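You operate a simulated robot arm through the tools that you are given. There is no shell and no other tool.

You run a simulated robot arm. Do the job below in one go: nothing can be reset, and whatever is moved stays where it is left.

## Task
Set the controls near the top of the assembly table. At the end: the pressure lever of the green wiper holder is set to 3; the cam lever 1 of the grey skirt rail is set to down; the cam lever 1 of the black skirt rail is set to down; the pressure lever of the grey wiper holder is set to 3; whatever was shut is shut again. Leave all else as you found it, and nothing knocked over. The pressure lever of the grey wiper holder goes to its stop. The pressure lever of the green wiper holder goes to its stop.

The check looks at the end state, three seconds after you hand in, the way a careful person would. Anything else that was tipped, shoved, dropped, spilled or broken makes it a failure.

## Robot
A 7-joint arm with a two-finger parallel gripper, fixed in place. Base frame: the origin is at the foot of the arm, x ahead of it, y to its left, z up; the work surface is at about z = 0. Readings come in mm, degrees, newtons and seconds.
With the tool pointing down near the work surface it reaches from about 240 to 620 mm from the base axis. Its first joint turns from -66.0 to 66.0 degrees. Payload 2.6 kg.
Tool frame: the origin (TCP) lies between the finger pads and is the grasp point; the fingertips stand 30 mm ahead of it; z points along the fingers, y is the line along which they close. The gripper opens to 94 mm. The fingers are 28 mm wide and 10 mm thick; the gripper's body (50 by 96 mm) begins 55 mm behind the TCP.
Orientation is that of the tool frame in the base frame, as a unit quaternion [x, y, z, w]. With the fingers straight down and closing along the base's y, the tool's x points along the base's -x, its y along +y and its z along -z.

## Interface
- The arm moves only by the tool drive_tool. Its argument "plan" is a list of rows, each a list of 7 numbers: the shift along the tool's x, y, z in cm, then the turn, a rotation vector about the tool's x, y, z in degrees, then the closure, from 0 (fully open) to 1 (shut). In form: [[x, y, z, wx, wy, wz, claw], ...]. A call has 1 to 20 rows; each row is the pose to reach, as a shift and turn from the pose commanded when the call began, along the tool's axes at that moment. A row lasts 0.2 s, in which the tool goes at most 50 mm and 8.6 degrees; a call with a longer step from one row to the next is refused whole, and so is a gripper value outside its range. Where a pose cannot be reached the arm comes as near as it can. A force on the tool above 40 N (or 10 N above the force at the start of the call, whichever is more), or a blocked arm, ends the call early, and 0.2 s more pass. The fingers move at their own pace (about 72 mm/s each) and stop on an object; they squeeze with about 28 N. The grip force told is the motor's: it shows also when the fingers shut on nothing. Time passes only in rows, and 0.2 s behind the last, so rows that repeat a pose let the fingers close. It gives the time, the measured TCP pose, the force on the tool (base axes), the opening and the grip force at its end, in the units of the frame above (readings bear some noise), with the torque about the TCP (base axes, N m) and any sound that the robot's microphone picked up, and new pictures: "pictures" is both (left out), scene, wrist or none.
- Cameras (640 x 400 px; columns grow to the right, rows downward): "scene" is fixed at [33, 429.5, 565.9]; the picture's right is [-0.81, -0.59, 0.00], its down [-0.33, 0.45, -0.83] and it looks along [0.49, -0.67, -0.56] (base axes); focal length 255 px, centre (320, 200). "wrist" rides on the gripper at [76, 14, -103] in the tool frame; the picture's right is [-0.18, 0.98, 0.00], its down [-0.75, -0.14, -0.64] and it looks along [-0.63, -0.12, 0.77] (tool axes); focal length 243 px, centre (320, 200). There is no depth. A picture from a camera that has moved, and an enlarged one, comes with that camera's place and axes in the base frame and with its lens.
- zoom(camera, box): a new picture of the part [left, top, right, bottom] of that camera's present view, enlarged. The clock stands still meanwhile.
- sign_off(): hands the job in; it is judged then, once.

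Nothing tells you positions but the pictures and the camera data. Unless the task says otherwise, let go and move clear before handing in.

The tools are called after ">>>" by a JSON object that holds its "method" and its "body". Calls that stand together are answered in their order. drive_tool: Moves the arm, as the interface text tells. Its arguments: {"type":"object","properties":{"plan":{"type":"array","items":{"type":"array","items":{"type":"number"}}},"pictures":{"type":"string","enum":["both","scene","wrist","none"]}},"required":["plan"]} The other tools are called the same way: zoom (camera, box) takes an enlarged picture of a part of a camera's view; sign_off () hands the job in.

At the start:

```text
time_s: 0.0
tcp_pos: [277.3, 99.8, 434.0]
ee_rot: [0.001, 1.0, -0.001, 0.001]
contact_force: [0.4, 0.4, 0.1]
ft_torque: [-0.01, 0.0, 0.0]
opening: 93.9
finger_force: 0.0
```

scene: 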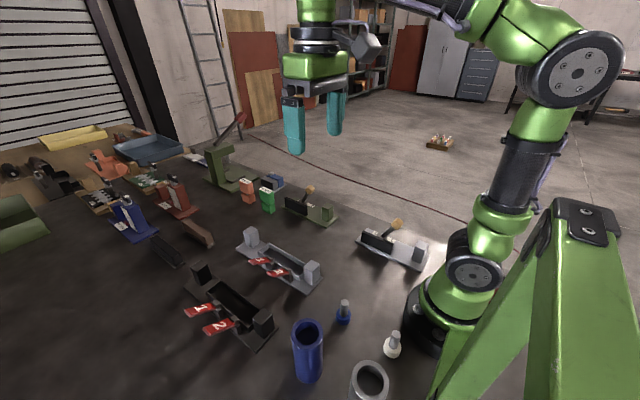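
wrist: 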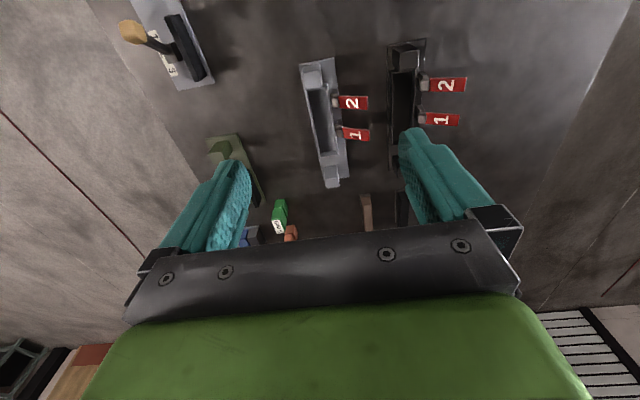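

I see two skirt rails (grey and black) with red levers 1 and 2, and two wiper holders (green and grey) with wooden-knob levers. I'll zoom in on each to learn their geometry before moving.

>>> {"method": "zoom", "body": {"camera": "scene", "box": [220, 210, 340, 300]}}

>>> {"method": "zoom", "body": {"camera": "scene", "box": [170, 250, 290, 350]}}

>>> {"method": "zoom", "body": {"camera": "scene", "box": [270, 170, 350, 230]}}

>>> {"method": "zoom", "body": {"camera": "scene", "box": [345, 205, 445, 280]}}

>>> {"method": "zoom", "body": {"camera": "wrist", "box": [90, 0, 250, 100]}}

>>> {"method": "zoom", "body": {"camera": "wrist", "box": [280, 20, 480, 200]}}

```text
4.44 times, centred on (280, 255) of scene
camera zoom: at [33.0, 429.5, 565.9], right [-0.81, -0.59, 0.0], down [-0.33, 0.45, -0.83], along [0.49, -0.67, -0.56], focal length 1135 px, centre (498, -44)
```

zoom: 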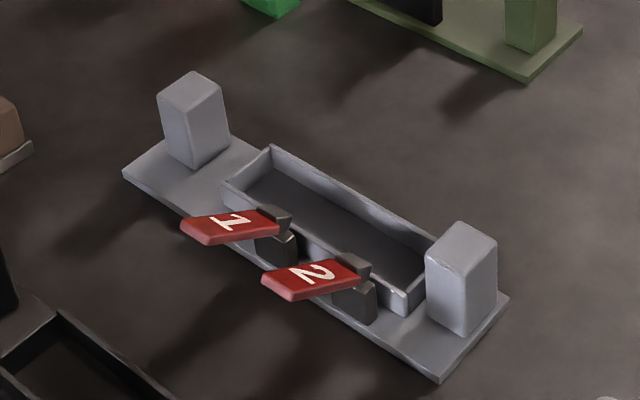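

```text
4.00 times, centred on (230, 300) of scene
camera zoom: at [33.0, 429.5, 565.9], right [-0.81, -0.59, 0.0], down [-0.33, 0.45, -0.83], along [0.49, -0.67, -0.56], focal length 1022 px, centre (680, -200)
```

zoom: 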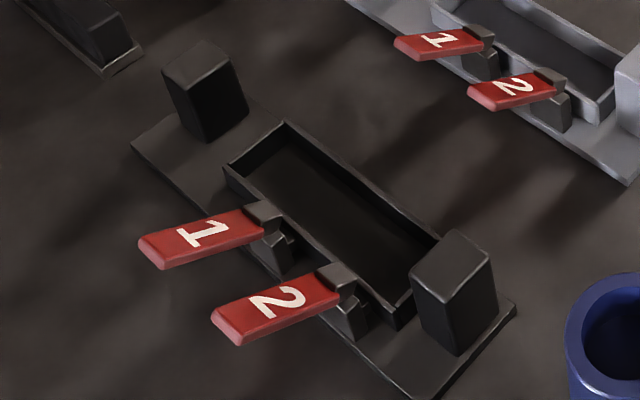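

```text
6.67 times, centred on (310, 200) of scene
camera zoom: at [33.0, 429.5, 565.9], right [-0.81, -0.59, 0.0], down [-0.33, 0.45, -0.83], along [0.49, -0.67, -0.56], focal length 1702 px, centre (387, 200)
```

zoom: 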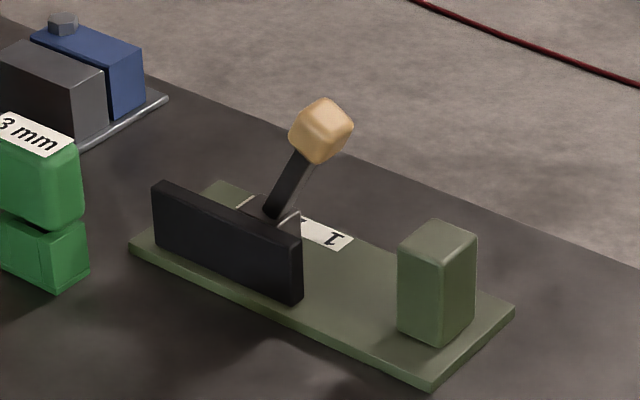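

```text
5.33 times, centred on (395, 242) of scene
camera zoom: at [33.0, 429.5, 565.9], right [-0.81, -0.59, 0.0], down [-0.33, 0.45, -0.83], along [0.49, -0.67, -0.56], focal length 1362 px, centre (-80, -27)
```

zoom: 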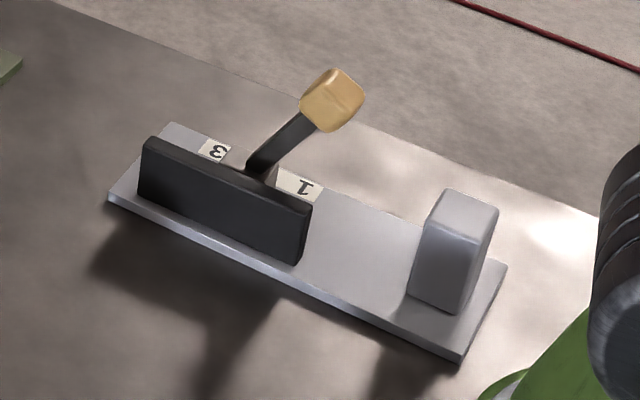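

```text
4.00 times, centred on (170, 50) of wrist
camera zoom: at [201.5, 115.6, 533.9], right [0.19, 0.98, 0.0], down [0.75, -0.14, 0.64], along [0.63, -0.12, -0.77], focal length 970 px, centre (920, 800)
```

zoom: 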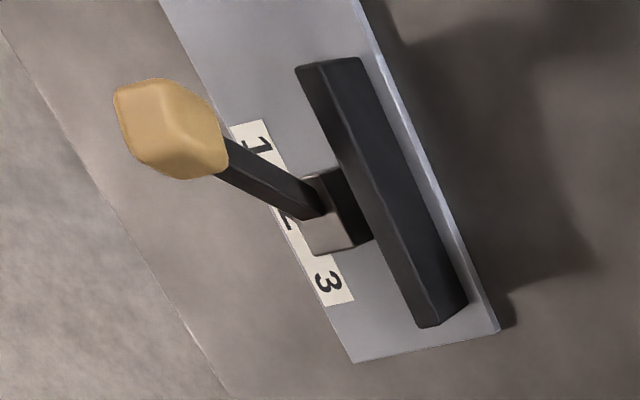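

```text
2.22 times, centred on (380, 110) of wrist
camera zoom: at [201.5, 115.6, 533.9], right [0.19, 0.98, 0.0], down [0.75, -0.14, 0.64], along [0.63, -0.12, -0.77], focal length 539 px, centre (187, 400)
```

zoom: 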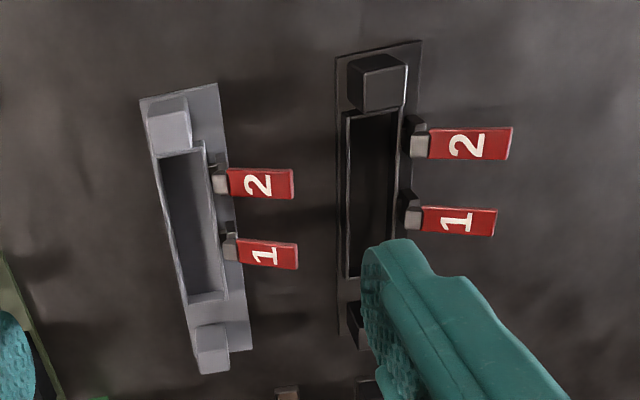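

All levers look to be in the "up"/"1" state. Black lever 1's tip is around (430, 341, 80), and grey lever 1's tip is around (426, 172, 88). The knobs are near (189, -167, 96) and (508, -167, 96). I'll go above black lever 1 with the fingers closed and look from there.

>>> {"method": "drive_tool", "body": {"plan": [[-1.5, 2.3, 2.5, 0, 0, 0, 0.3], [-3.0, 4.6, 5.0, 0, 0, 0, 0.6], [-4.5, 6.9, 7.5, 0, 0, 0, 1], [-6.0, 9.2, 10.0, 0, 0, 0, 1], [-7.5, 11.5, 12.5, 0, 0, 0, 1], [-9.0, 13.8, 15.0, 0, 0, 0, 1], [-10.5, 16.1, 17.5, 0, 0, 0, 1], [-12.0, 18.4, 20.0, 0, 0, 0, 1], [-13.5, 20.7, 22.5, 0, 0, 0, 1], [-15.0, 23.0, 24.0, 0, 0, 0, 1], [-15.0, 23.0, 24.0, 0, 0, 0, 1]]}}

```text
time_s: 2.4
tcp_pos: [428.4, 329.4, 192.6]
ee_rot: [0.001, 1.0, 0.001, 0.001]
contact_force: [0.1, -0.4, 0.4]
ft_torque: [0.0, 0.0, 0.03]
opening: 0.1
finger_force: 28.2
camera wrist: at [350.9, 345.1, 293.9], right [0.19, 0.98, 0.0], down [0.75, -0.14, 0.64], along [0.63, -0.12, -0.77], focal length 243 px, centre (320, 200)
```

scene: 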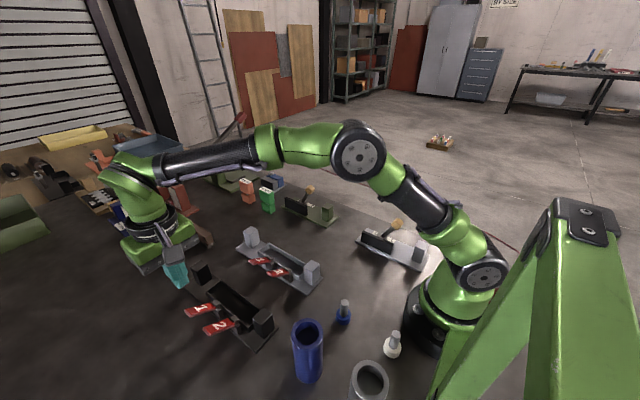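
wrist: 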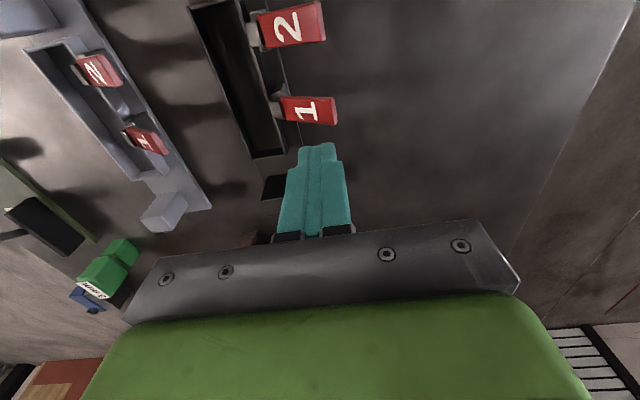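

The arm is above black lever 1. I'll zoom in to refine the lever positions from this viewpoint.

>>> {"method": "zoom", "body": {"camera": "wrist", "box": [220, 0, 380, 180]}}

>>> {"method": "zoom", "body": {"camera": "wrist", "box": [40, 30, 220, 230]}}

>>> {"method": "zoom", "body": {"camera": "scene", "box": [150, 235, 250, 345]}}

```text
2.22 times, centred on (300, 90) of wrist
camera zoom: at [350.9, 345.1, 293.9], right [0.19, 0.98, 0.0], down [0.75, -0.14, 0.64], along [0.63, -0.12, -0.77], focal length 539 px, centre (364, 444)
```

zoom: 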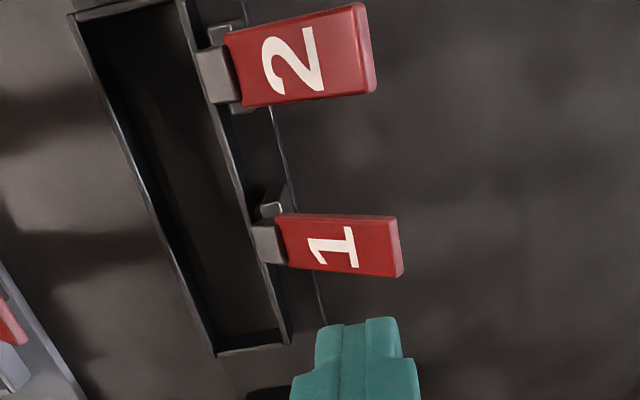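

```text
2.00 times, centred on (130, 130) of wrist
camera zoom: at [350.9, 345.1, 293.9], right [0.19, 0.98, 0.0], down [0.75, -0.14, 0.64], along [0.63, -0.12, -0.77], focal length 485 px, centre (700, 340)
```

zoom: 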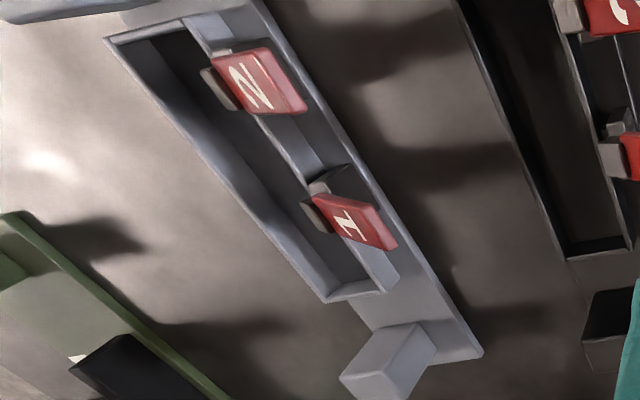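

```text
3.64 times, centred on (200, 290) of scene
camera zoom: at [33.0, 429.5, 565.9], right [-0.81, -0.59, 0.0], down [-0.33, 0.45, -0.83], along [0.49, -0.67, -0.56], focal length 929 px, centre (756, -127)
```

zoom: 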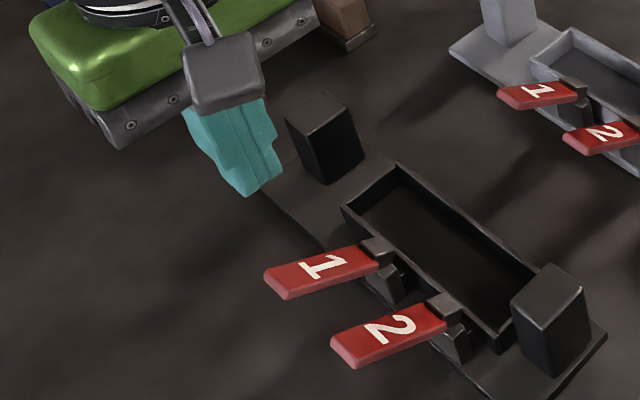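

Black lever 1 slopes upward about 32° from its hinge near y≈285 to its tip near (430, 344, 84). I'll come down on it slowly with closed fingertips at y≈329.

>>> {"method": "drive_tool", "body": {"plan": [[0, 0, 3, 0, 0, 0, 1], [0, 0, 6, 0, 0, 0, 1], [0, 0, 7.2, 0, 0, 0, 1], [0, 0, 7.7, 0, 0, 0, 1], [0, 0, 8.2, 0, 0, 0, 1], [0, 0, 8.7, 0, 0, 0, 1], [0, 0, 9.2, 0, 0, 0, 1], [0, 0, 9.7, 0, 0, 0, 1], [0, 0, 10.2, 0, 0, 0, 1]]}}

```text
time_s: 4.4
tcp_pos: [428.1, 330.1, 90.8]
ee_rot: [0.0, 1.0, 0.0, 0.001]
contact_force: [0.9, 3.4, 4.8]
ft_torque: [0.12, -0.06, 0.02]
opening: 0.2
finger_force: 27.9
camera wrist: at [352.2, 345.9, 192.6], right [0.18, 0.98, 0.0], down [0.75, -0.14, 0.64], along [0.63, -0.12, -0.77], focal length 243 px, centre (320, 200)
```

scene: 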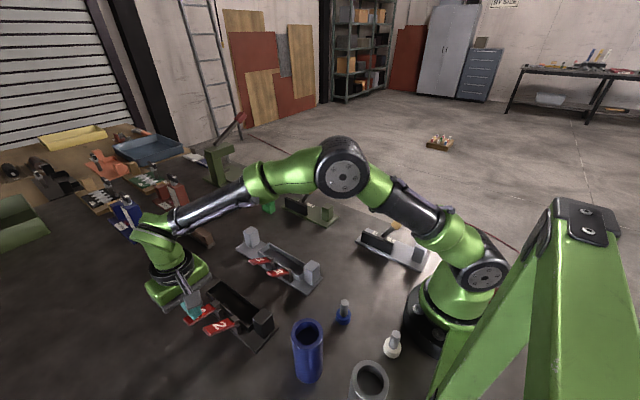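
wrist: 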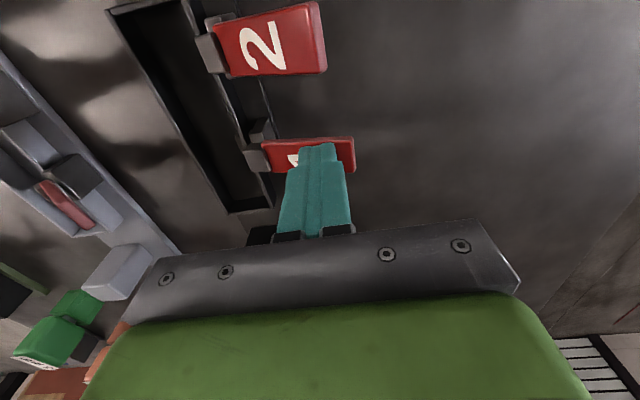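

The fingers are on the lever with about 5 N and it is moving. I'll continue down slowly.

>>> {"method": "drive_tool", "body": {"plan": [[0, 0, 0.4, 0, 0, 0, 1], [0, 0, 0.8, 0, 0, 0, 1], [0, 0, 1.2, 0, 0, 0, 1], [0, 0, 1.6, 0, 0, 0, 1], [0, 0, 2.0, 0, 0, 0, 1], [0, 0, 2.4, 0, 0, 0, 1], [0, 0, 2.8, 0, 0, 0, 1]]}}

```text
time_s: 6.0
tcp_pos: [430.3, 327.5, 61.6]
ee_rot: [0.003, 1.0, -0.004, 0.0]
contact_force: [0.5, -1.2, 1.7]
ft_torque: [-0.13, 0.03, -0.01]
opening: 0.0
finger_force: 28.0
camera wrist: at [353.4, 343.5, 162.4], right [0.19, 0.98, -0.01], down [0.75, -0.14, 0.64], along [0.63, -0.13, -0.77], focal length 243 px, centre (320, 200)
```

scene: 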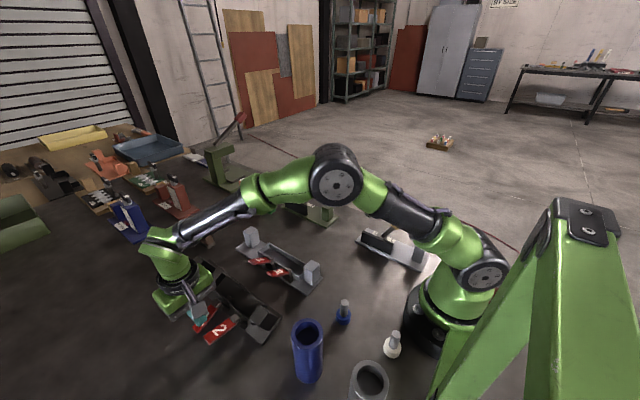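
wrist: 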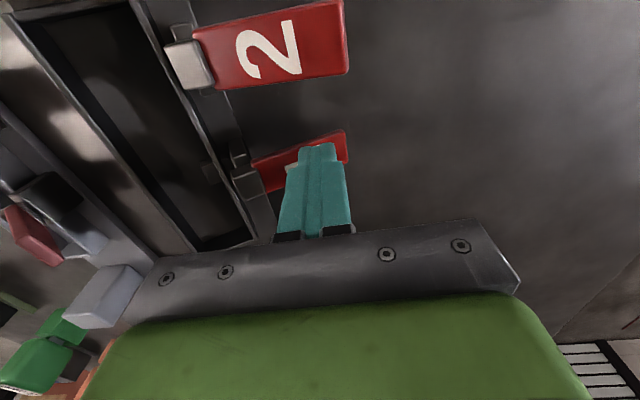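

>>> {"method": "zoom", "body": {"camera": "scene", "box": [150, 250, 280, 350]}}

>>> {"method": "zoom", "body": {"camera": "wrist", "box": [160, 0, 400, 200]}}

```text
4.00 times, centred on (215, 300) of scene
camera zoom: at [33.0, 429.5, 565.9], right [-0.81, -0.59, 0.0], down [-0.33, 0.45, -0.83], along [0.49, -0.67, -0.56], focal length 1022 px, centre (740, -200)
```

zoom: 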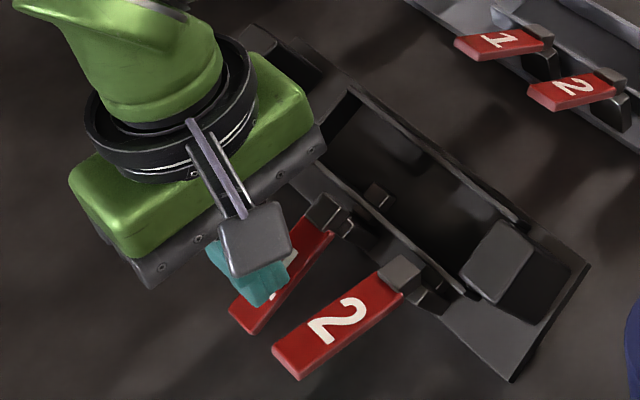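

```text
2.00 times, centred on (280, 100) of wrist
camera zoom: at [353.4, 343.5, 162.4], right [0.19, 0.98, -0.01], down [0.75, -0.14, 0.64], along [0.63, -0.13, -0.77], focal length 485 px, centre (400, 400)
```

zoom: 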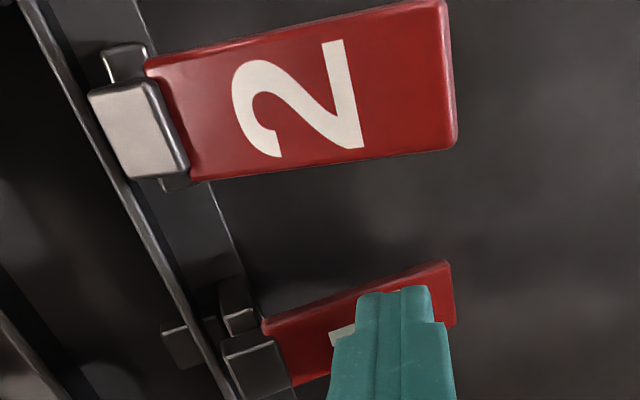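

The black rail appears to be tilting towards the arm's side, so it isn't fixed to the table. I'll back off slowly so it settles back flat, then check the lever's state.

>>> {"method": "drive_tool", "body": {"plan": [[0, 0, -0.3, 0, 0, 0, 1], [0, 0, -0.6, 0, 0, 0, 1], [0, 0, -0.9, 0, 0, 0, 1], [0, 0, -1.2, 0, 0, 0, 1]]}}

>>> {"method": "zoom", "body": {"camera": "scene", "box": [150, 250, 280, 350]}}

>>> {"method": "zoom", "body": {"camera": "wrist", "box": [160, 0, 400, 200]}}

```text
time_s: 7.0
tcp_pos: [430.1, 329.7, 76.5]
ee_rot: [0.0, 1.0, 0.0, 0.001]
contact_force: [0.6, -1.0, 1.9]
ft_torque: [-0.09, -0.04, 0.03]
opening: 0.0
finger_force: 27.8
camera wrist: at [352.8, 345.7, 176.3], right [0.19, 0.98, 0.0], down [0.75, -0.14, 0.64], along [0.63, -0.12, -0.77], focal length 243 px, centre (320, 200)
```

scene: 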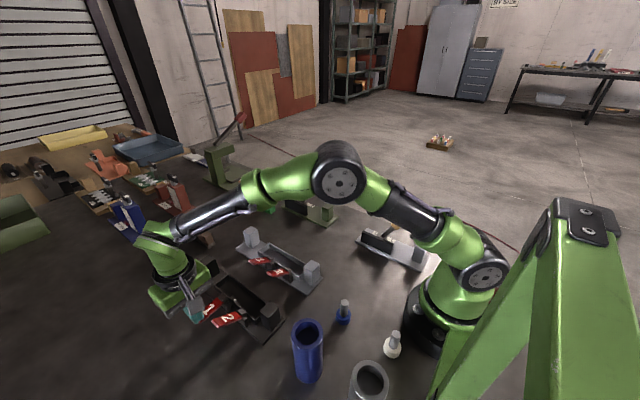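
wrist: 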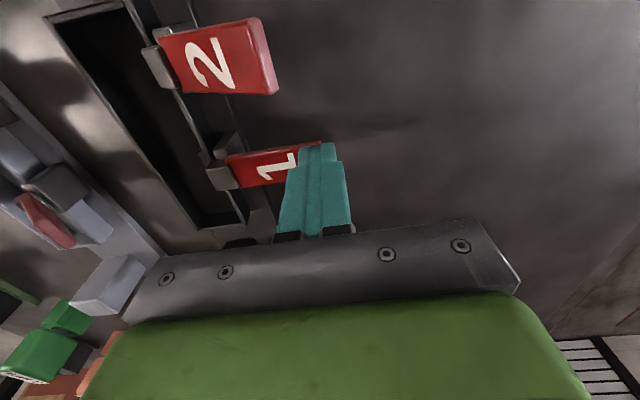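

```text
4.00 times, centred on (215, 300) of scene
camera zoom: at [32.9, 429.5, 565.9], right [-0.81, -0.59, 0.0], down [-0.33, 0.45, -0.83], along [0.49, -0.67, -0.56], focal length 1022 px, centre (740, -200)
```

zoom: 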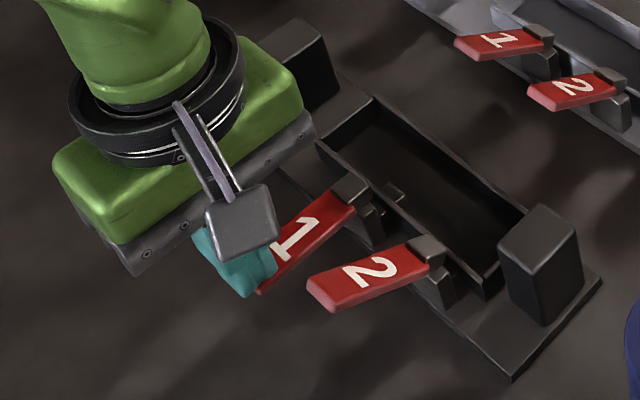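

```text
2.00 times, centred on (280, 100) of wrist
camera zoom: at [352.8, 345.7, 176.3], right [0.19, 0.98, 0.0], down [0.75, -0.14, 0.64], along [0.63, -0.12, -0.77], focal length 485 px, centre (400, 400)
```

zoom: 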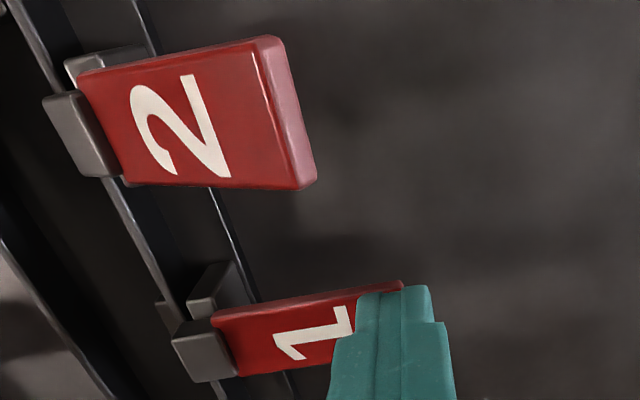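

Lever 1 has rotated relative to the rail, but the rail has shifted a bit. I'll lift clear and measure exactly where it now stands.

>>> {"method": "drive_tool", "body": {"plan": [[0, 0, -0.4, 0, 0, 0, 1], [0, 0, -0.8, 0, 0, 0, 1], [0, 0, -1.2, 0, 0, 0, 1], [0, 0, -1.6, 0, 0, 0, 1], [0, 0, -2.4, 0, 0, 0, 1], [0, 0, -4.4, 0, 0, 0, 1], [0, 0, -8.4, 0, 0, 0, 1]]}}

>>> {"method": "zoom", "body": {"camera": "scene", "box": [150, 250, 280, 350]}}

>>> {"method": "zoom", "body": {"camera": "wrist", "box": [160, 0, 400, 200]}}

```text
time_s: 8.6
tcp_pos: [427.6, 330.7, 161.1]
ee_rot: [0.001, 1.0, 0.001, 0.001]
contact_force: [-0.1, 0.0, 0.6]
ft_torque: [0.01, 0.0, 0.01]
opening: 0.2
finger_force: 28.0
camera wrist: at [352.1, 346.8, 261.0], right [0.18, 0.98, 0.0], down [0.75, -0.14, 0.64], along [0.63, -0.12, -0.77], focal length 243 px, centre (320, 200)
```

scene: 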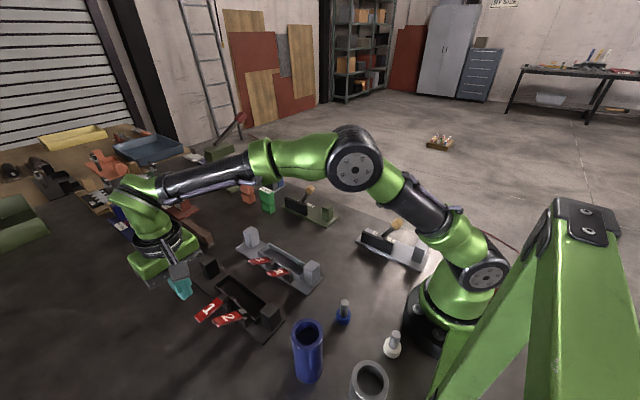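
wrist: 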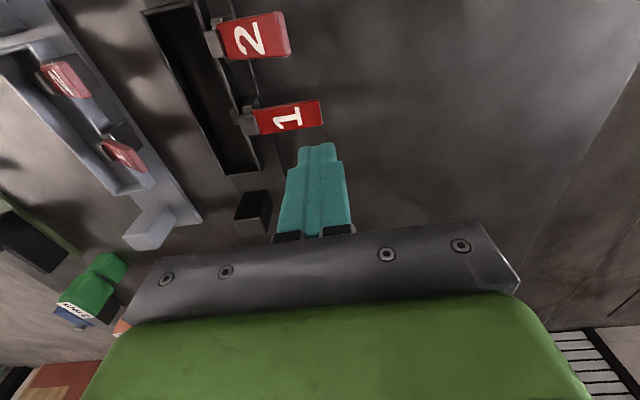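

```text
4.00 times, centred on (215, 300) of scene
camera zoom: at [33.0, 429.5, 565.9], right [-0.81, -0.59, 0.0], down [-0.33, 0.45, -0.83], along [0.49, -0.67, -0.56], focal length 1022 px, centre (740, -200)
```

zoom: 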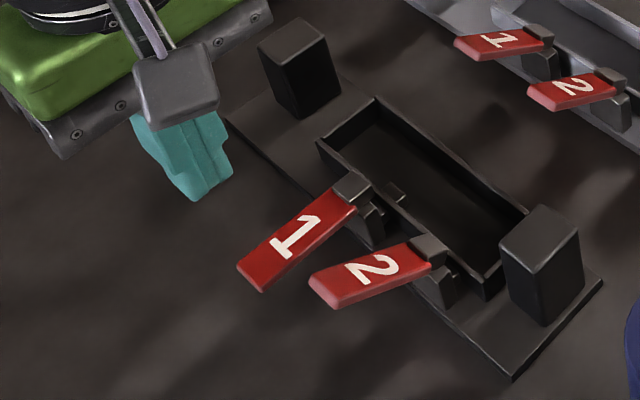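

```text
2.00 times, centred on (280, 100) of wrist
camera zoom: at [352.1, 346.8, 261.0], right [0.18, 0.98, 0.0], down [0.75, -0.14, 0.64], along [0.63, -0.12, -0.77], focal length 485 px, centre (400, 400)
```

zoom: 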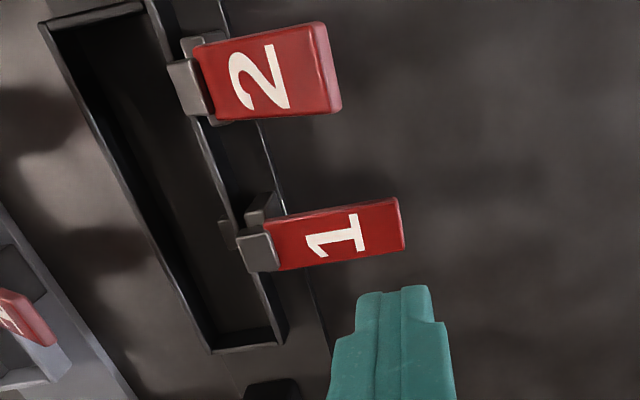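

The rail is flat again, with lever 1 now near horizontal, but the rail slid roughly 18 mm toward -y. I need to know where the lever's real "down" stop is, so I'll tilt the wrist for a side-on view along the hinge axis.

>>> {"method": "drive_tool", "body": {"plan": [[2.3, 0.2, 0.2, 0, -7, 0, 1], [4.6, 0.5, 0.4, 0, -14, 0, 1], [6.9, 0.7, 0.6, 0, -21, 0, 1], [9.2, 0.9, 0.8, 0, -28, 0, 1], [11.5, 1.2, 1.0, 0, -34, 0, 1], [13.8, 1.4, 1.1, 0, -40, 0, 1], [13.8, 1.4, 1.1, 0, -40, 0, 1]]}}

>>> {"method": "zoom", "body": {"camera": "wrist", "box": [160, 0, 480, 200]}}

```text
time_s: 10.2
tcp_pos: [289.9, 344.0, 148.4]
ee_rot: [0.001, 0.939, -0.001, 0.344]
contact_force: [0.0, 0.0, -0.1]
ft_torque: [0.01, 0.0, 0.02]
opening: 0.0
finger_force: 27.7
camera wrist: at [166.0, 359.6, 176.2], right [0.14, 0.98, 0.12], down [0.16, -0.14, 0.98], along [0.98, -0.12, -0.18], focal length 243 px, centre (320, 200)
```

scene: 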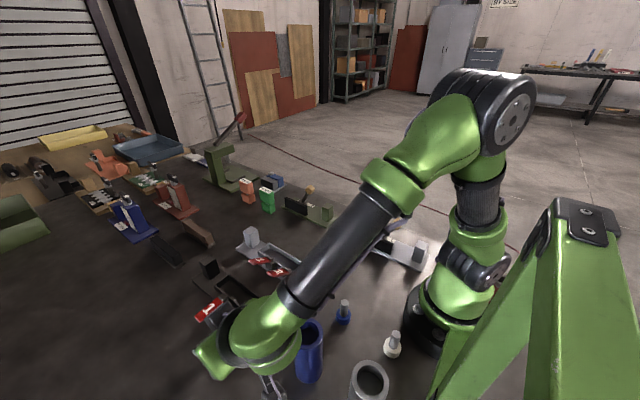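
wrist: 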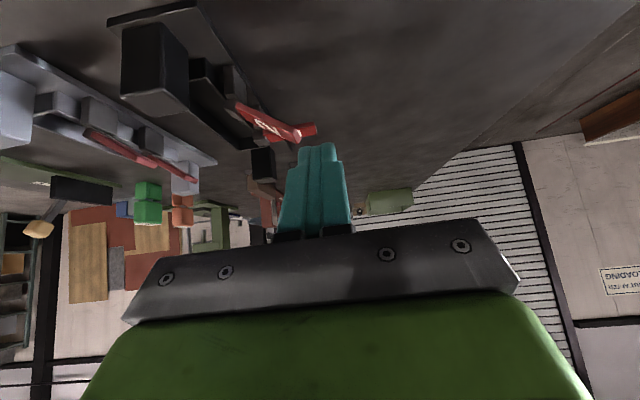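

```text
2.00 times, centred on (320, 100) of wrist
camera zoom: at [166.0, 359.6, 176.2], right [0.14, 0.98, 0.12], down [0.16, -0.14, 0.98], along [0.98, -0.12, -0.18], focal length 485 px, centre (320, 400)
```

zoom: 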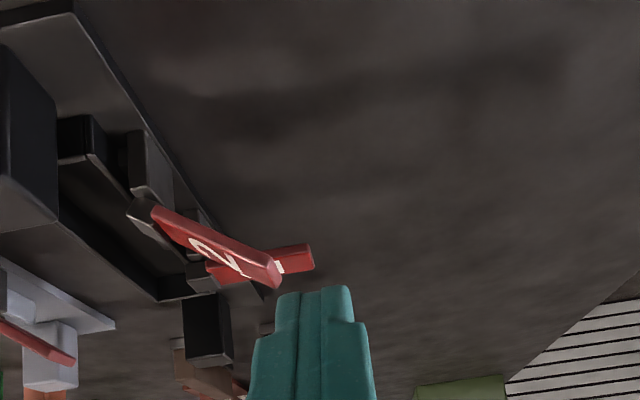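

From the side view, lever 2 (untouched) sits at about 37° and lever 1 at about 0–2°, which looks like the down stop, though I should verify it. I'll go back upright over the black rail with the fingers open. Then one finger can hold the tray wall while the other tests the lever near its hinge.

>>> {"method": "drive_tool", "body": {"plan": [[-1.8, -1.5, 1.5, 0, 7, 0, 1], [-3.6, -3.0, 3.0, 0, 14, 0, 0.8], [-5.4, -4.5, 4.5, 0, 21, 0, 0.5], [-7.2, -6.0, 6.0, 0, 28, 0, 0.22], [-9.0, -7.7, 7.4, 0, 34, 0, 0.22], [-10.5, -9.4, 8.8, 0, 40, 0, 0.22], [-10.5, -9.4, 8.8, 0, 40, 0, 0.22]]}}

>>> {"method": "zoom", "body": {"camera": "wrist", "box": [200, 0, 440, 200]}}

>>> {"method": "zoom", "body": {"camera": "scene", "box": [150, 250, 280, 350]}}

```text
time_s: 11.8
tcp_pos: [427.8, 250.1, 149.7]
ee_rot: [0.0, 1.0, 0.001, 0.0]
contact_force: [0.0, 0.1, 0.8]
ft_torque: [0.03, -0.02, 0.0]
opening: 73.3
finger_force: 0.0
camera wrist: at [351.0, 265.9, 250.0], right [0.19, 0.98, 0.0], down [0.75, -0.14, 0.64], along [0.63, -0.12, -0.77], focal length 243 px, centre (320, 200)
```

scene: 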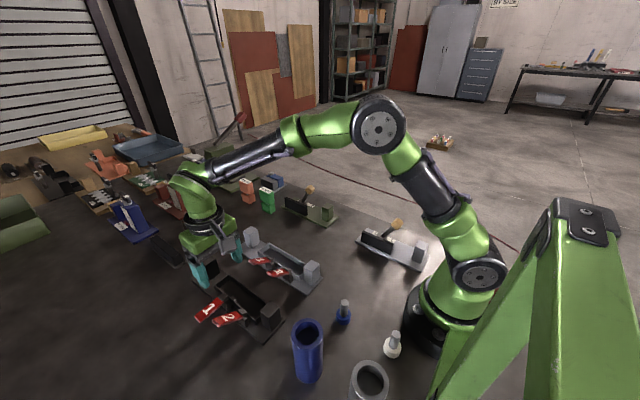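
wrist: 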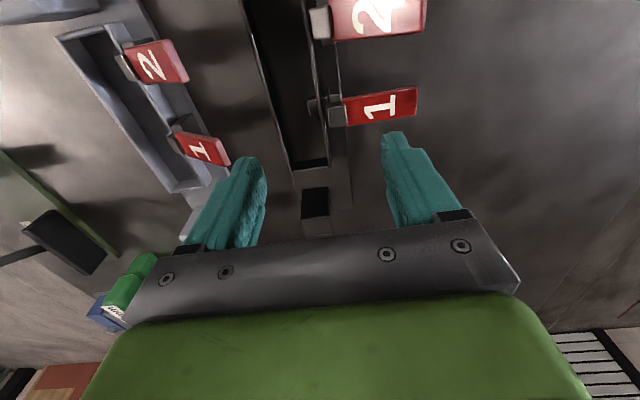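

```text
2.00 times, centred on (320, 100) of wrist
camera zoom: at [351.0, 265.9, 250.0], right [0.19, 0.98, 0.0], down [0.75, -0.14, 0.64], along [0.63, -0.12, -0.77], focal length 485 px, centre (320, 400)
```

zoom: 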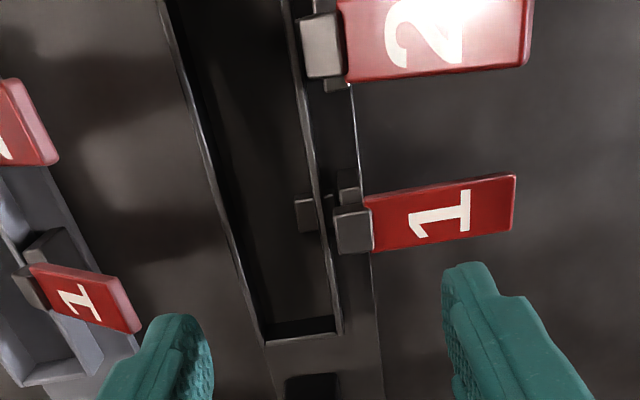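

```text
4.00 times, centred on (215, 300) of scene
camera zoom: at [33.0, 429.5, 565.9], right [-0.81, -0.59, 0.0], down [-0.33, 0.45, -0.83], along [0.49, -0.67, -0.56], focal length 1022 px, centre (740, -200)
```

zoom: 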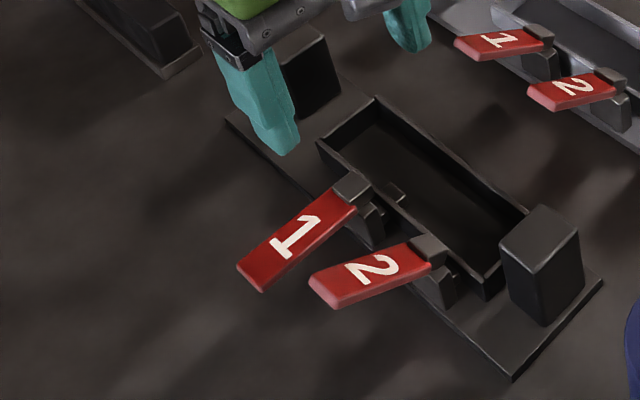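

The tray's -y wall is at y≈206 with its top at z≈24, and the lever top is at z≈48. I'll roll the gripper about 16° so the -y finger hovers over the tray wall as an anti-tip hold while the +y finger sits over the lever near the hinge.

>>> {"method": "drive_tool", "body": {"plan": [[0, -0.3, 2.0, -4, 0, 0, 0.177], [0, -0.6, 4.0, -8, 0, 0, 0.177], [0, -0.8, 5.0, -12, 0, 0, 0.177], [0, -0.93, 6.0, -16, 0, 0, 0.177], [0, -0.93, 6.8, -16, 0, 0, 0.177], [0, -0.93, 6.8, -16, 0, 0, 0.177]]}}

>>> {"method": "zoom", "body": {"camera": "scene", "box": [150, 230, 280, 330]}}

>>> {"method": "zoom", "body": {"camera": "wrist", "box": [200, 0, 440, 200]}}

```text
time_s: 13.2
tcp_pos: [428.2, 240.0, 81.8]
ee_rot: [0.002, 0.99, 0.139, 0.001]
contact_force: [0.9, 0.4, -0.2]
ft_torque: [-0.01, 0.01, 0.02]
opening: 77.5
finger_force: 0.2
camera wrist: at [351.5, 227.4, 181.7], right [0.19, 0.94, 0.27], down [0.75, -0.31, 0.58], along [0.63, 0.1, -0.77], focal length 243 px, centre (320, 200)
```

scene: 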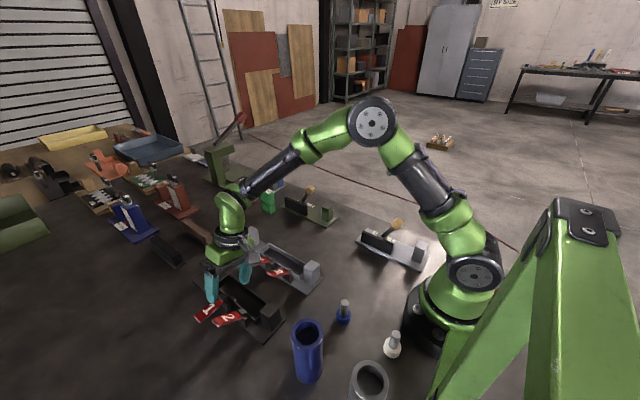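
wrist: 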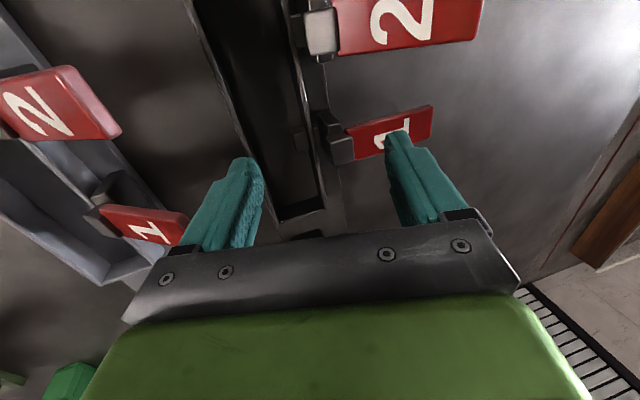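

```text
4.00 times, centred on (215, 280) of scene
camera zoom: at [33.0, 429.5, 565.9], right [-0.81, -0.59, 0.0], down [-0.33, 0.45, -0.83], along [0.49, -0.67, -0.56], focal length 1022 px, centre (740, -120)
```

zoom: 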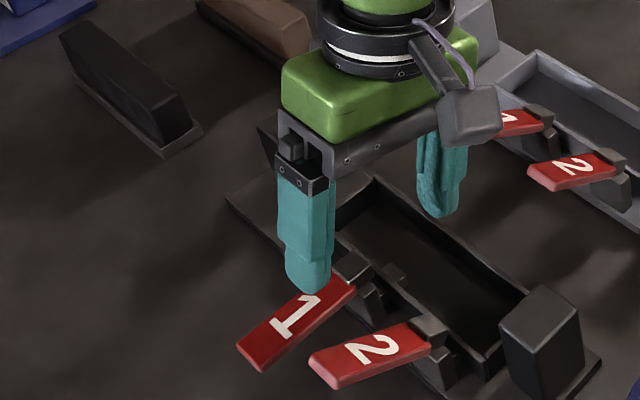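

```text
2.00 times, centred on (320, 100) of wrist
camera zoom: at [351.5, 227.4, 181.7], right [0.19, 0.94, 0.27], down [0.75, -0.31, 0.58], along [0.63, 0.1, -0.77], focal length 485 px, centre (320, 400)
```

zoom: 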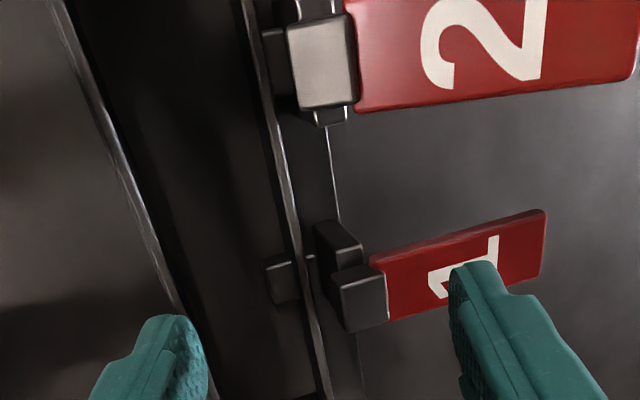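

Finger A is over the "1" on the lever and finger B is over the tray wall. I'll go straight down in small steps, watching for contact.

>>> {"method": "drive_tool", "body": {"plan": [[0, -0.138, 0.48, 0, 0, 0, 0.177], [0, -0.276, 0.96, 0, 0, 0, 0.177], [0, -0.331, 1.153, 0, 0, 0, 0.177], [0, -0.386, 1.345, 0, 0, 0, 0.177], [0, -0.414, 1.44, 0, 0, 0, 0.177]], "pictures": "wrist"}}

>>> {"method": "zoom", "body": {"camera": "scene", "box": [150, 230, 280, 330]}}

```text
time_s: 14.4
tcp_pos: [428.3, 241.7, 68.4]
ee_rot: [0.001, 0.99, 0.141, 0.003]
contact_force: [-8.4, -8.9, 34.3]
ft_torque: [-1.56, 0.81, -0.22]
opening: 76.3
finger_force: 0.0
camera wrist: at [351.9, 227.3, 169.2], right [0.19, 0.94, 0.27], down [0.75, -0.32, 0.58], along [0.64, 0.1, -0.77], focal length 243 px, centre (320, 200)
```

wrist: 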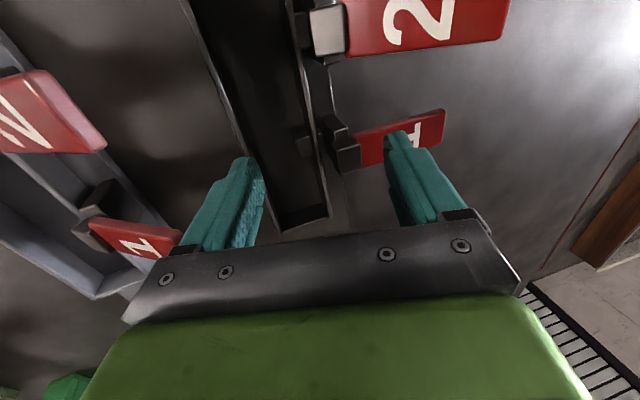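

```text
4.00 times, centred on (215, 280) of scene
camera zoom: at [32.8, 429.4, 566.0], right [-0.81, -0.59, 0.0], down [-0.33, 0.45, -0.83], along [0.49, -0.67, -0.56], focal length 1022 px, centre (740, -120)
```

zoom: 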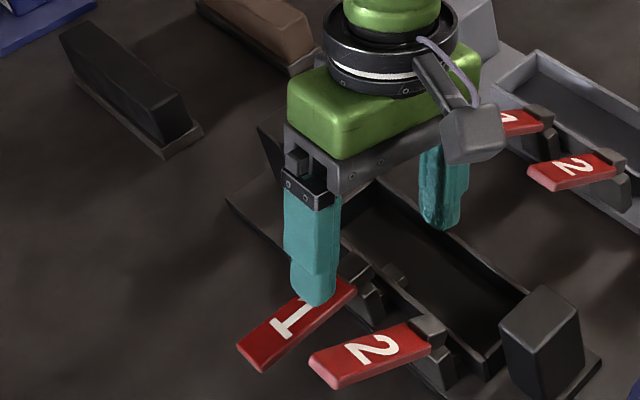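

The -y finger is pressing on the tray wall (top at about z=26) and holding the rail down, with almost no load on the lever yet. I'll ease that force a little and roll the gripper about that finger so the other one presses the lever gently.

>>> {"method": "drive_tool", "body": {"plan": [[0, 0, -0.1, 0, 0, 0, 0.177], [0, 0.052, -0.024, 1, 0, 0, 0.177], [0, 0.105, 0.053, 2, 0, 0, 0.177]], "pictures": "wrist"}}

>>> {"method": "zoom", "body": {"camera": "scene", "box": [150, 230, 280, 330]}}

>>> {"method": "zoom", "body": {"camera": "wrist", "box": [200, 0, 440, 200]}}

```text
time_s: 15.2
tcp_pos: [429.9, 241.4, 67.0]
ee_rot: [0.0, 0.992, 0.123, 0.003]
contact_force: [-2.3, -4.9, 31.7]
ft_torque: [-1.31, 0.46, 0.0]
opening: 75.8
finger_force: 0.1
camera wrist: at [352.0, 231.9, 168.1], right [0.18, 0.95, 0.24], down [0.75, -0.29, 0.59], along [0.64, 0.07, -0.77], focal length 243 px, centre (320, 200)
```

wrist: 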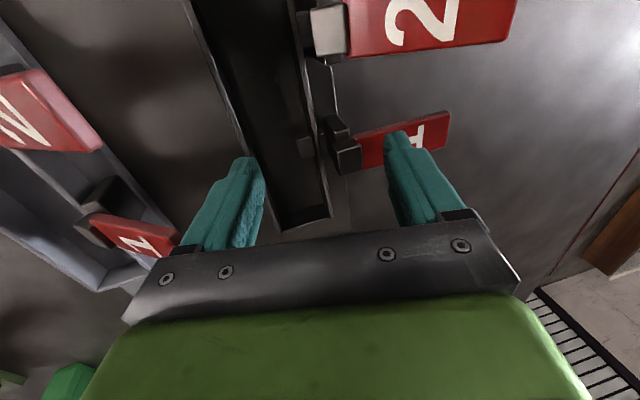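

```text
4.00 times, centred on (215, 280) of scene
camera zoom: at [32.8, 429.4, 566.0], right [-0.81, -0.59, 0.0], down [-0.33, 0.45, -0.83], along [0.49, -0.67, -0.56], focal length 1022 px, centre (740, -120)
```

zoom: 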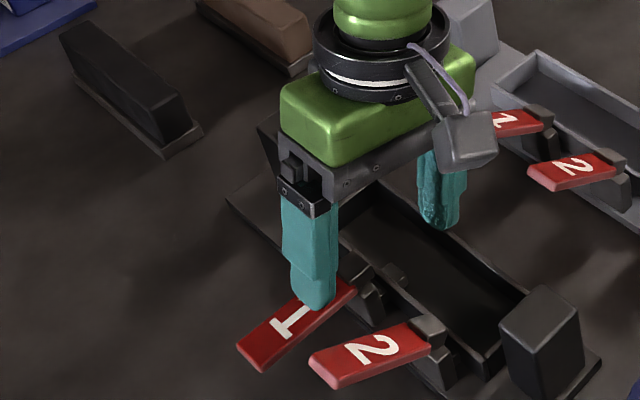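

```text
2.00 times, centred on (320, 100) of wrist
camera zoom: at [352.0, 231.9, 168.1], right [0.18, 0.95, 0.24], down [0.75, -0.29, 0.59], along [0.64, 0.07, -0.77], focal length 485 px, centre (320, 400)
```

zoom: 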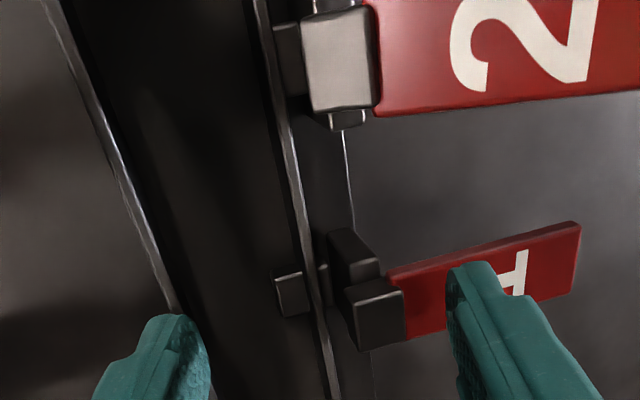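

Still almost no load on the lever finger, so I'll continue rolling a little more while easing off the holding finger.

>>> {"method": "drive_tool", "body": {"plan": [[0, 0, -0.1, 0, 0, 0, 0.177], [0, 0.052, -0.024, 1, 0, 0, 0.177], [0, 0.105, 0.053, 2, 0, 0, 0.177]], "pictures": "none"}}

>>> {"method": "zoom", "body": {"camera": "wrist", "box": [200, 0, 440, 200]}}

```text
time_s: 16.0
tcp_pos: [428.2, 243.1, 67.7]
ee_rot: [0.001, 0.994, 0.106, 0.003]
contact_force: [-3.5, -8.2, 33.7]
ft_torque: [0.57, 0.2, 0.36]
opening: 75.7
finger_force: 0.0
```

```text
2.00 times, centred on (320, 100) of wrist
camera zoom: at [352.1, 237.0, 168.6], right [0.18, 0.96, 0.21], down [0.75, -0.27, 0.6], along [0.64, 0.04, -0.77], focal length 485 px, centre (320, 400)
```

zoom: 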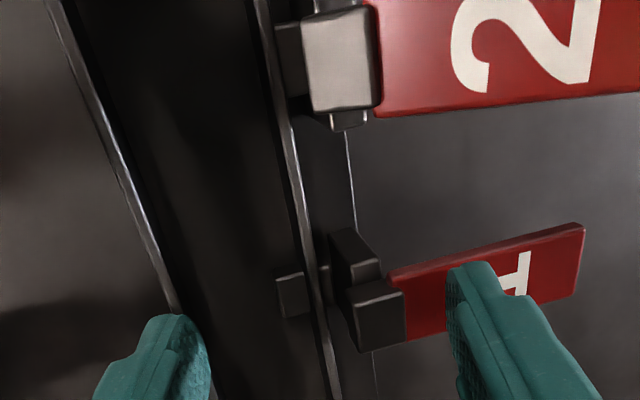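

The lever finger is now carrying about 24 N close to the hinge and the lever hasn't moved. That means black lever 1 is at its hard "down" stop at about horizontal. I'll lift off, unroll the wrist and re-measure the rail so I can slide it back where it was.

>>> {"method": "drive_tool", "body": {"plan": [[0, 0.06, -0.3, 0, 0, 0, 0.177], [0, 0.21, -1.0, 0, 0, 0, 0.177], [0, 0.6, -3.0, 0, 0, 0, 0.177], [0, 1.2, -6.0, 4, 0, 0, 0.2], [0, 1.6, -8.5, 8, 0, 0, 0.255], [0, 1.6, -10.0, 12, 0, 0, 0.255], [0, 1.6, -10.0, 12, 0, 0, 0.255]]}}

>>> {"method": "zoom", "body": {"camera": "scene", "box": [150, 250, 280, 350]}}

>>> {"method": "zoom", "body": {"camera": "wrist", "box": [200, 0, 440, 200]}}

```text
time_s: 17.6
tcp_pos: [428.2, 238.5, 165.9]
ee_rot: [0.0, 1.0, 0.0, 0.0]
contact_force: [0.0, -0.1, -1.3]
ft_torque: [-0.01, -0.01, 0.02]
opening: 70.1
finger_force: 0.0
camera wrist: at [351.2, 253.5, 267.3], right [0.19, 0.98, 0.0], down [0.75, -0.14, 0.64], along [0.63, -0.12, -0.77], focal length 243 px, centre (320, 200)
```

scene: 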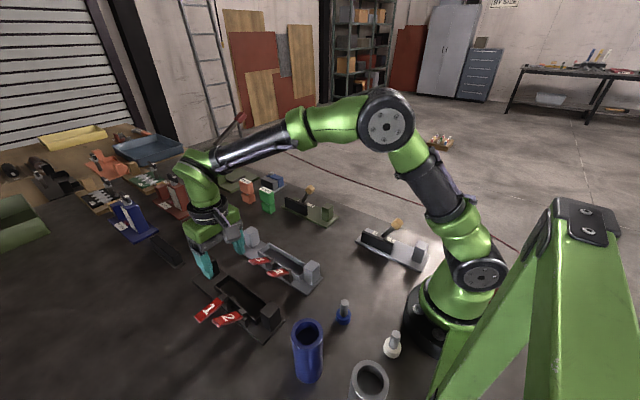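
wrist: 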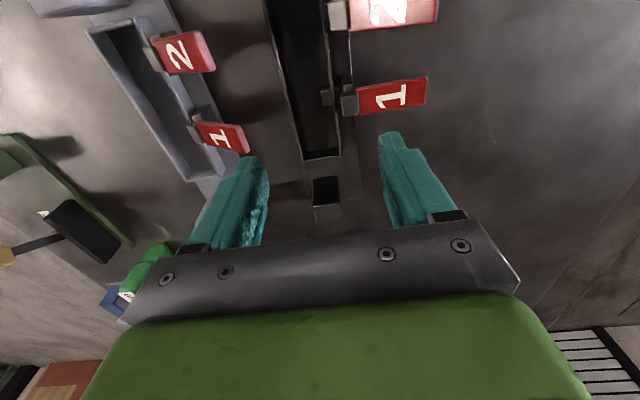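

```text
4.00 times, centred on (215, 300) of scene
camera zoom: at [32.9, 429.5, 565.9], right [-0.81, -0.59, 0.0], down [-0.33, 0.45, -0.83], along [0.49, -0.67, -0.56], focal length 1022 px, centre (740, -200)
```

zoom: 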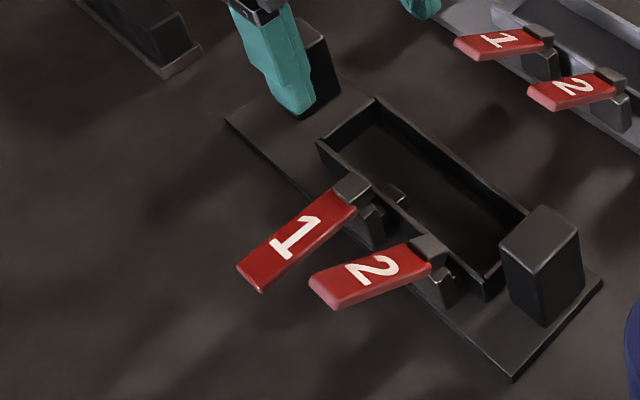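

```text
2.00 times, centred on (320, 100) of wrist
camera zoom: at [351.2, 253.5, 267.3], right [0.19, 0.98, 0.0], down [0.75, -0.14, 0.64], along [0.63, -0.12, -0.77], focal length 485 px, centre (320, 400)
```

zoom: 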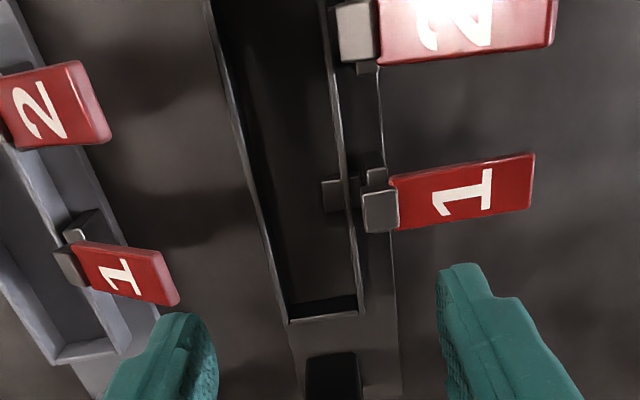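

The rail stayed put while I tested the lever, and I estimate it needs to go back about +21 mm in y. I'll yaw the gripper 90° so that two spread fingers can enter the empty tray and push its +y wall evenly.

>>> {"method": "drive_tool", "body": {"plan": [[-0.1, -0.1, 0, 0, 0, -8.2, 0.255], [-0.2, -0.2, 0, 0, 0, -16.4, 0.255], [-0.3, -0.3, 0, 0, 0, -24.6, 0.255], [-0.4, -0.4, 0, 0, 0, -32.8, 0.255], [-0.5, -0.5, 0, 0, 0, -41, 0.255], [-0.6, -0.6, 0, 0, 0, -49.2, 0.255], [-0.7, -0.7, 0, 0, 0, -57.4, 0.255], [-0.8, -0.8, 0.5, 0, 0, -65.6, 0.255], [-0.9, -0.9, 1.5, 0, 0, -73.8, 0.255], [-1.0, -0.95, 2.5, 0, 0, -82, 0.255], [-1.2, -0.95, 3.5, 0, 0, -90, 0.255], [-1.2, -0.95, 3.5, 0, 0, -90, 0.255]]}}

>>> {"method": "zoom", "body": {"camera": "wrist", "box": [160, 0, 480, 200]}}

>>> {"method": "zoom", "body": {"camera": "scene", "box": [150, 250, 280, 350]}}

```text
time_s: 20.2
tcp_pos: [439.7, 228.0, 130.7]
ee_rot: [0.707, -0.707, 0.001, -0.001]
contact_force: [-0.5, -1.1, 1.1]
ft_torque: [-0.02, 0.01, 0.0]
opening: 69.9
finger_force: 0.1
camera wrist: at [425.2, 152.5, 231.2], right [-0.98, 0.18, 0.0], down [0.14, 0.75, 0.64], along [0.12, 0.63, -0.77], focal length 243 px, centre (320, 200)
```

scene: 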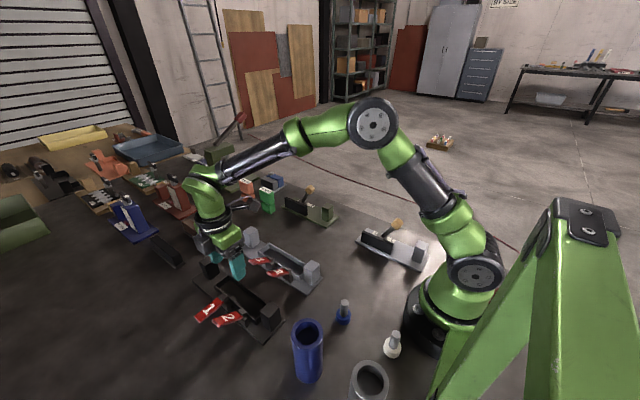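
wrist: 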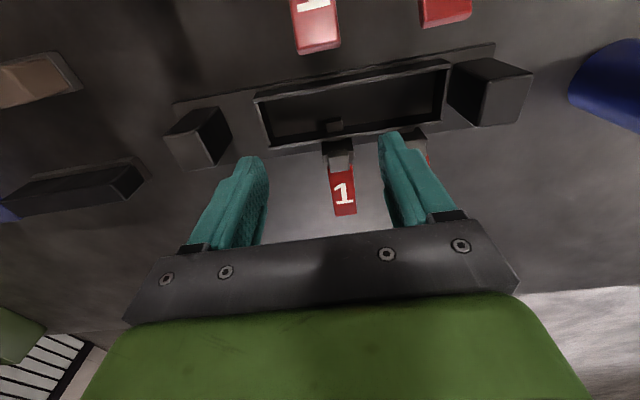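

```text
2.00 times, centred on (320, 100) of wrist
camera zoom: at [425.2, 152.5, 231.2], right [-0.98, 0.18, 0.0], down [0.14, 0.75, 0.64], along [0.12, 0.63, -0.77], focal length 485 px, centre (320, 400)
```

zoom: 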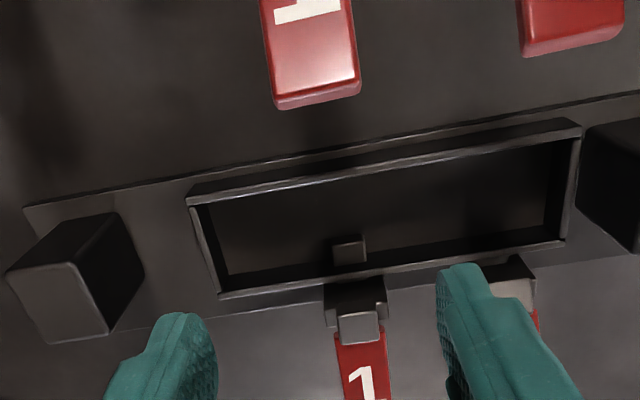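

```text
4.00 times, centred on (215, 300) of scene
camera zoom: at [33.0, 429.5, 565.9], right [-0.81, -0.59, 0.0], down [-0.33, 0.45, -0.83], along [0.49, -0.67, -0.56], focal length 1022 px, centre (740, -200)
```

zoom: 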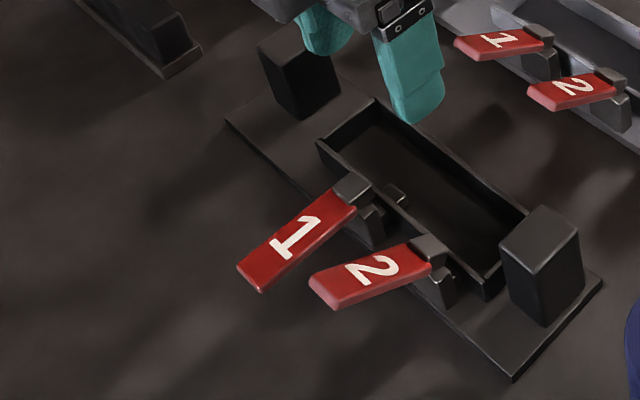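

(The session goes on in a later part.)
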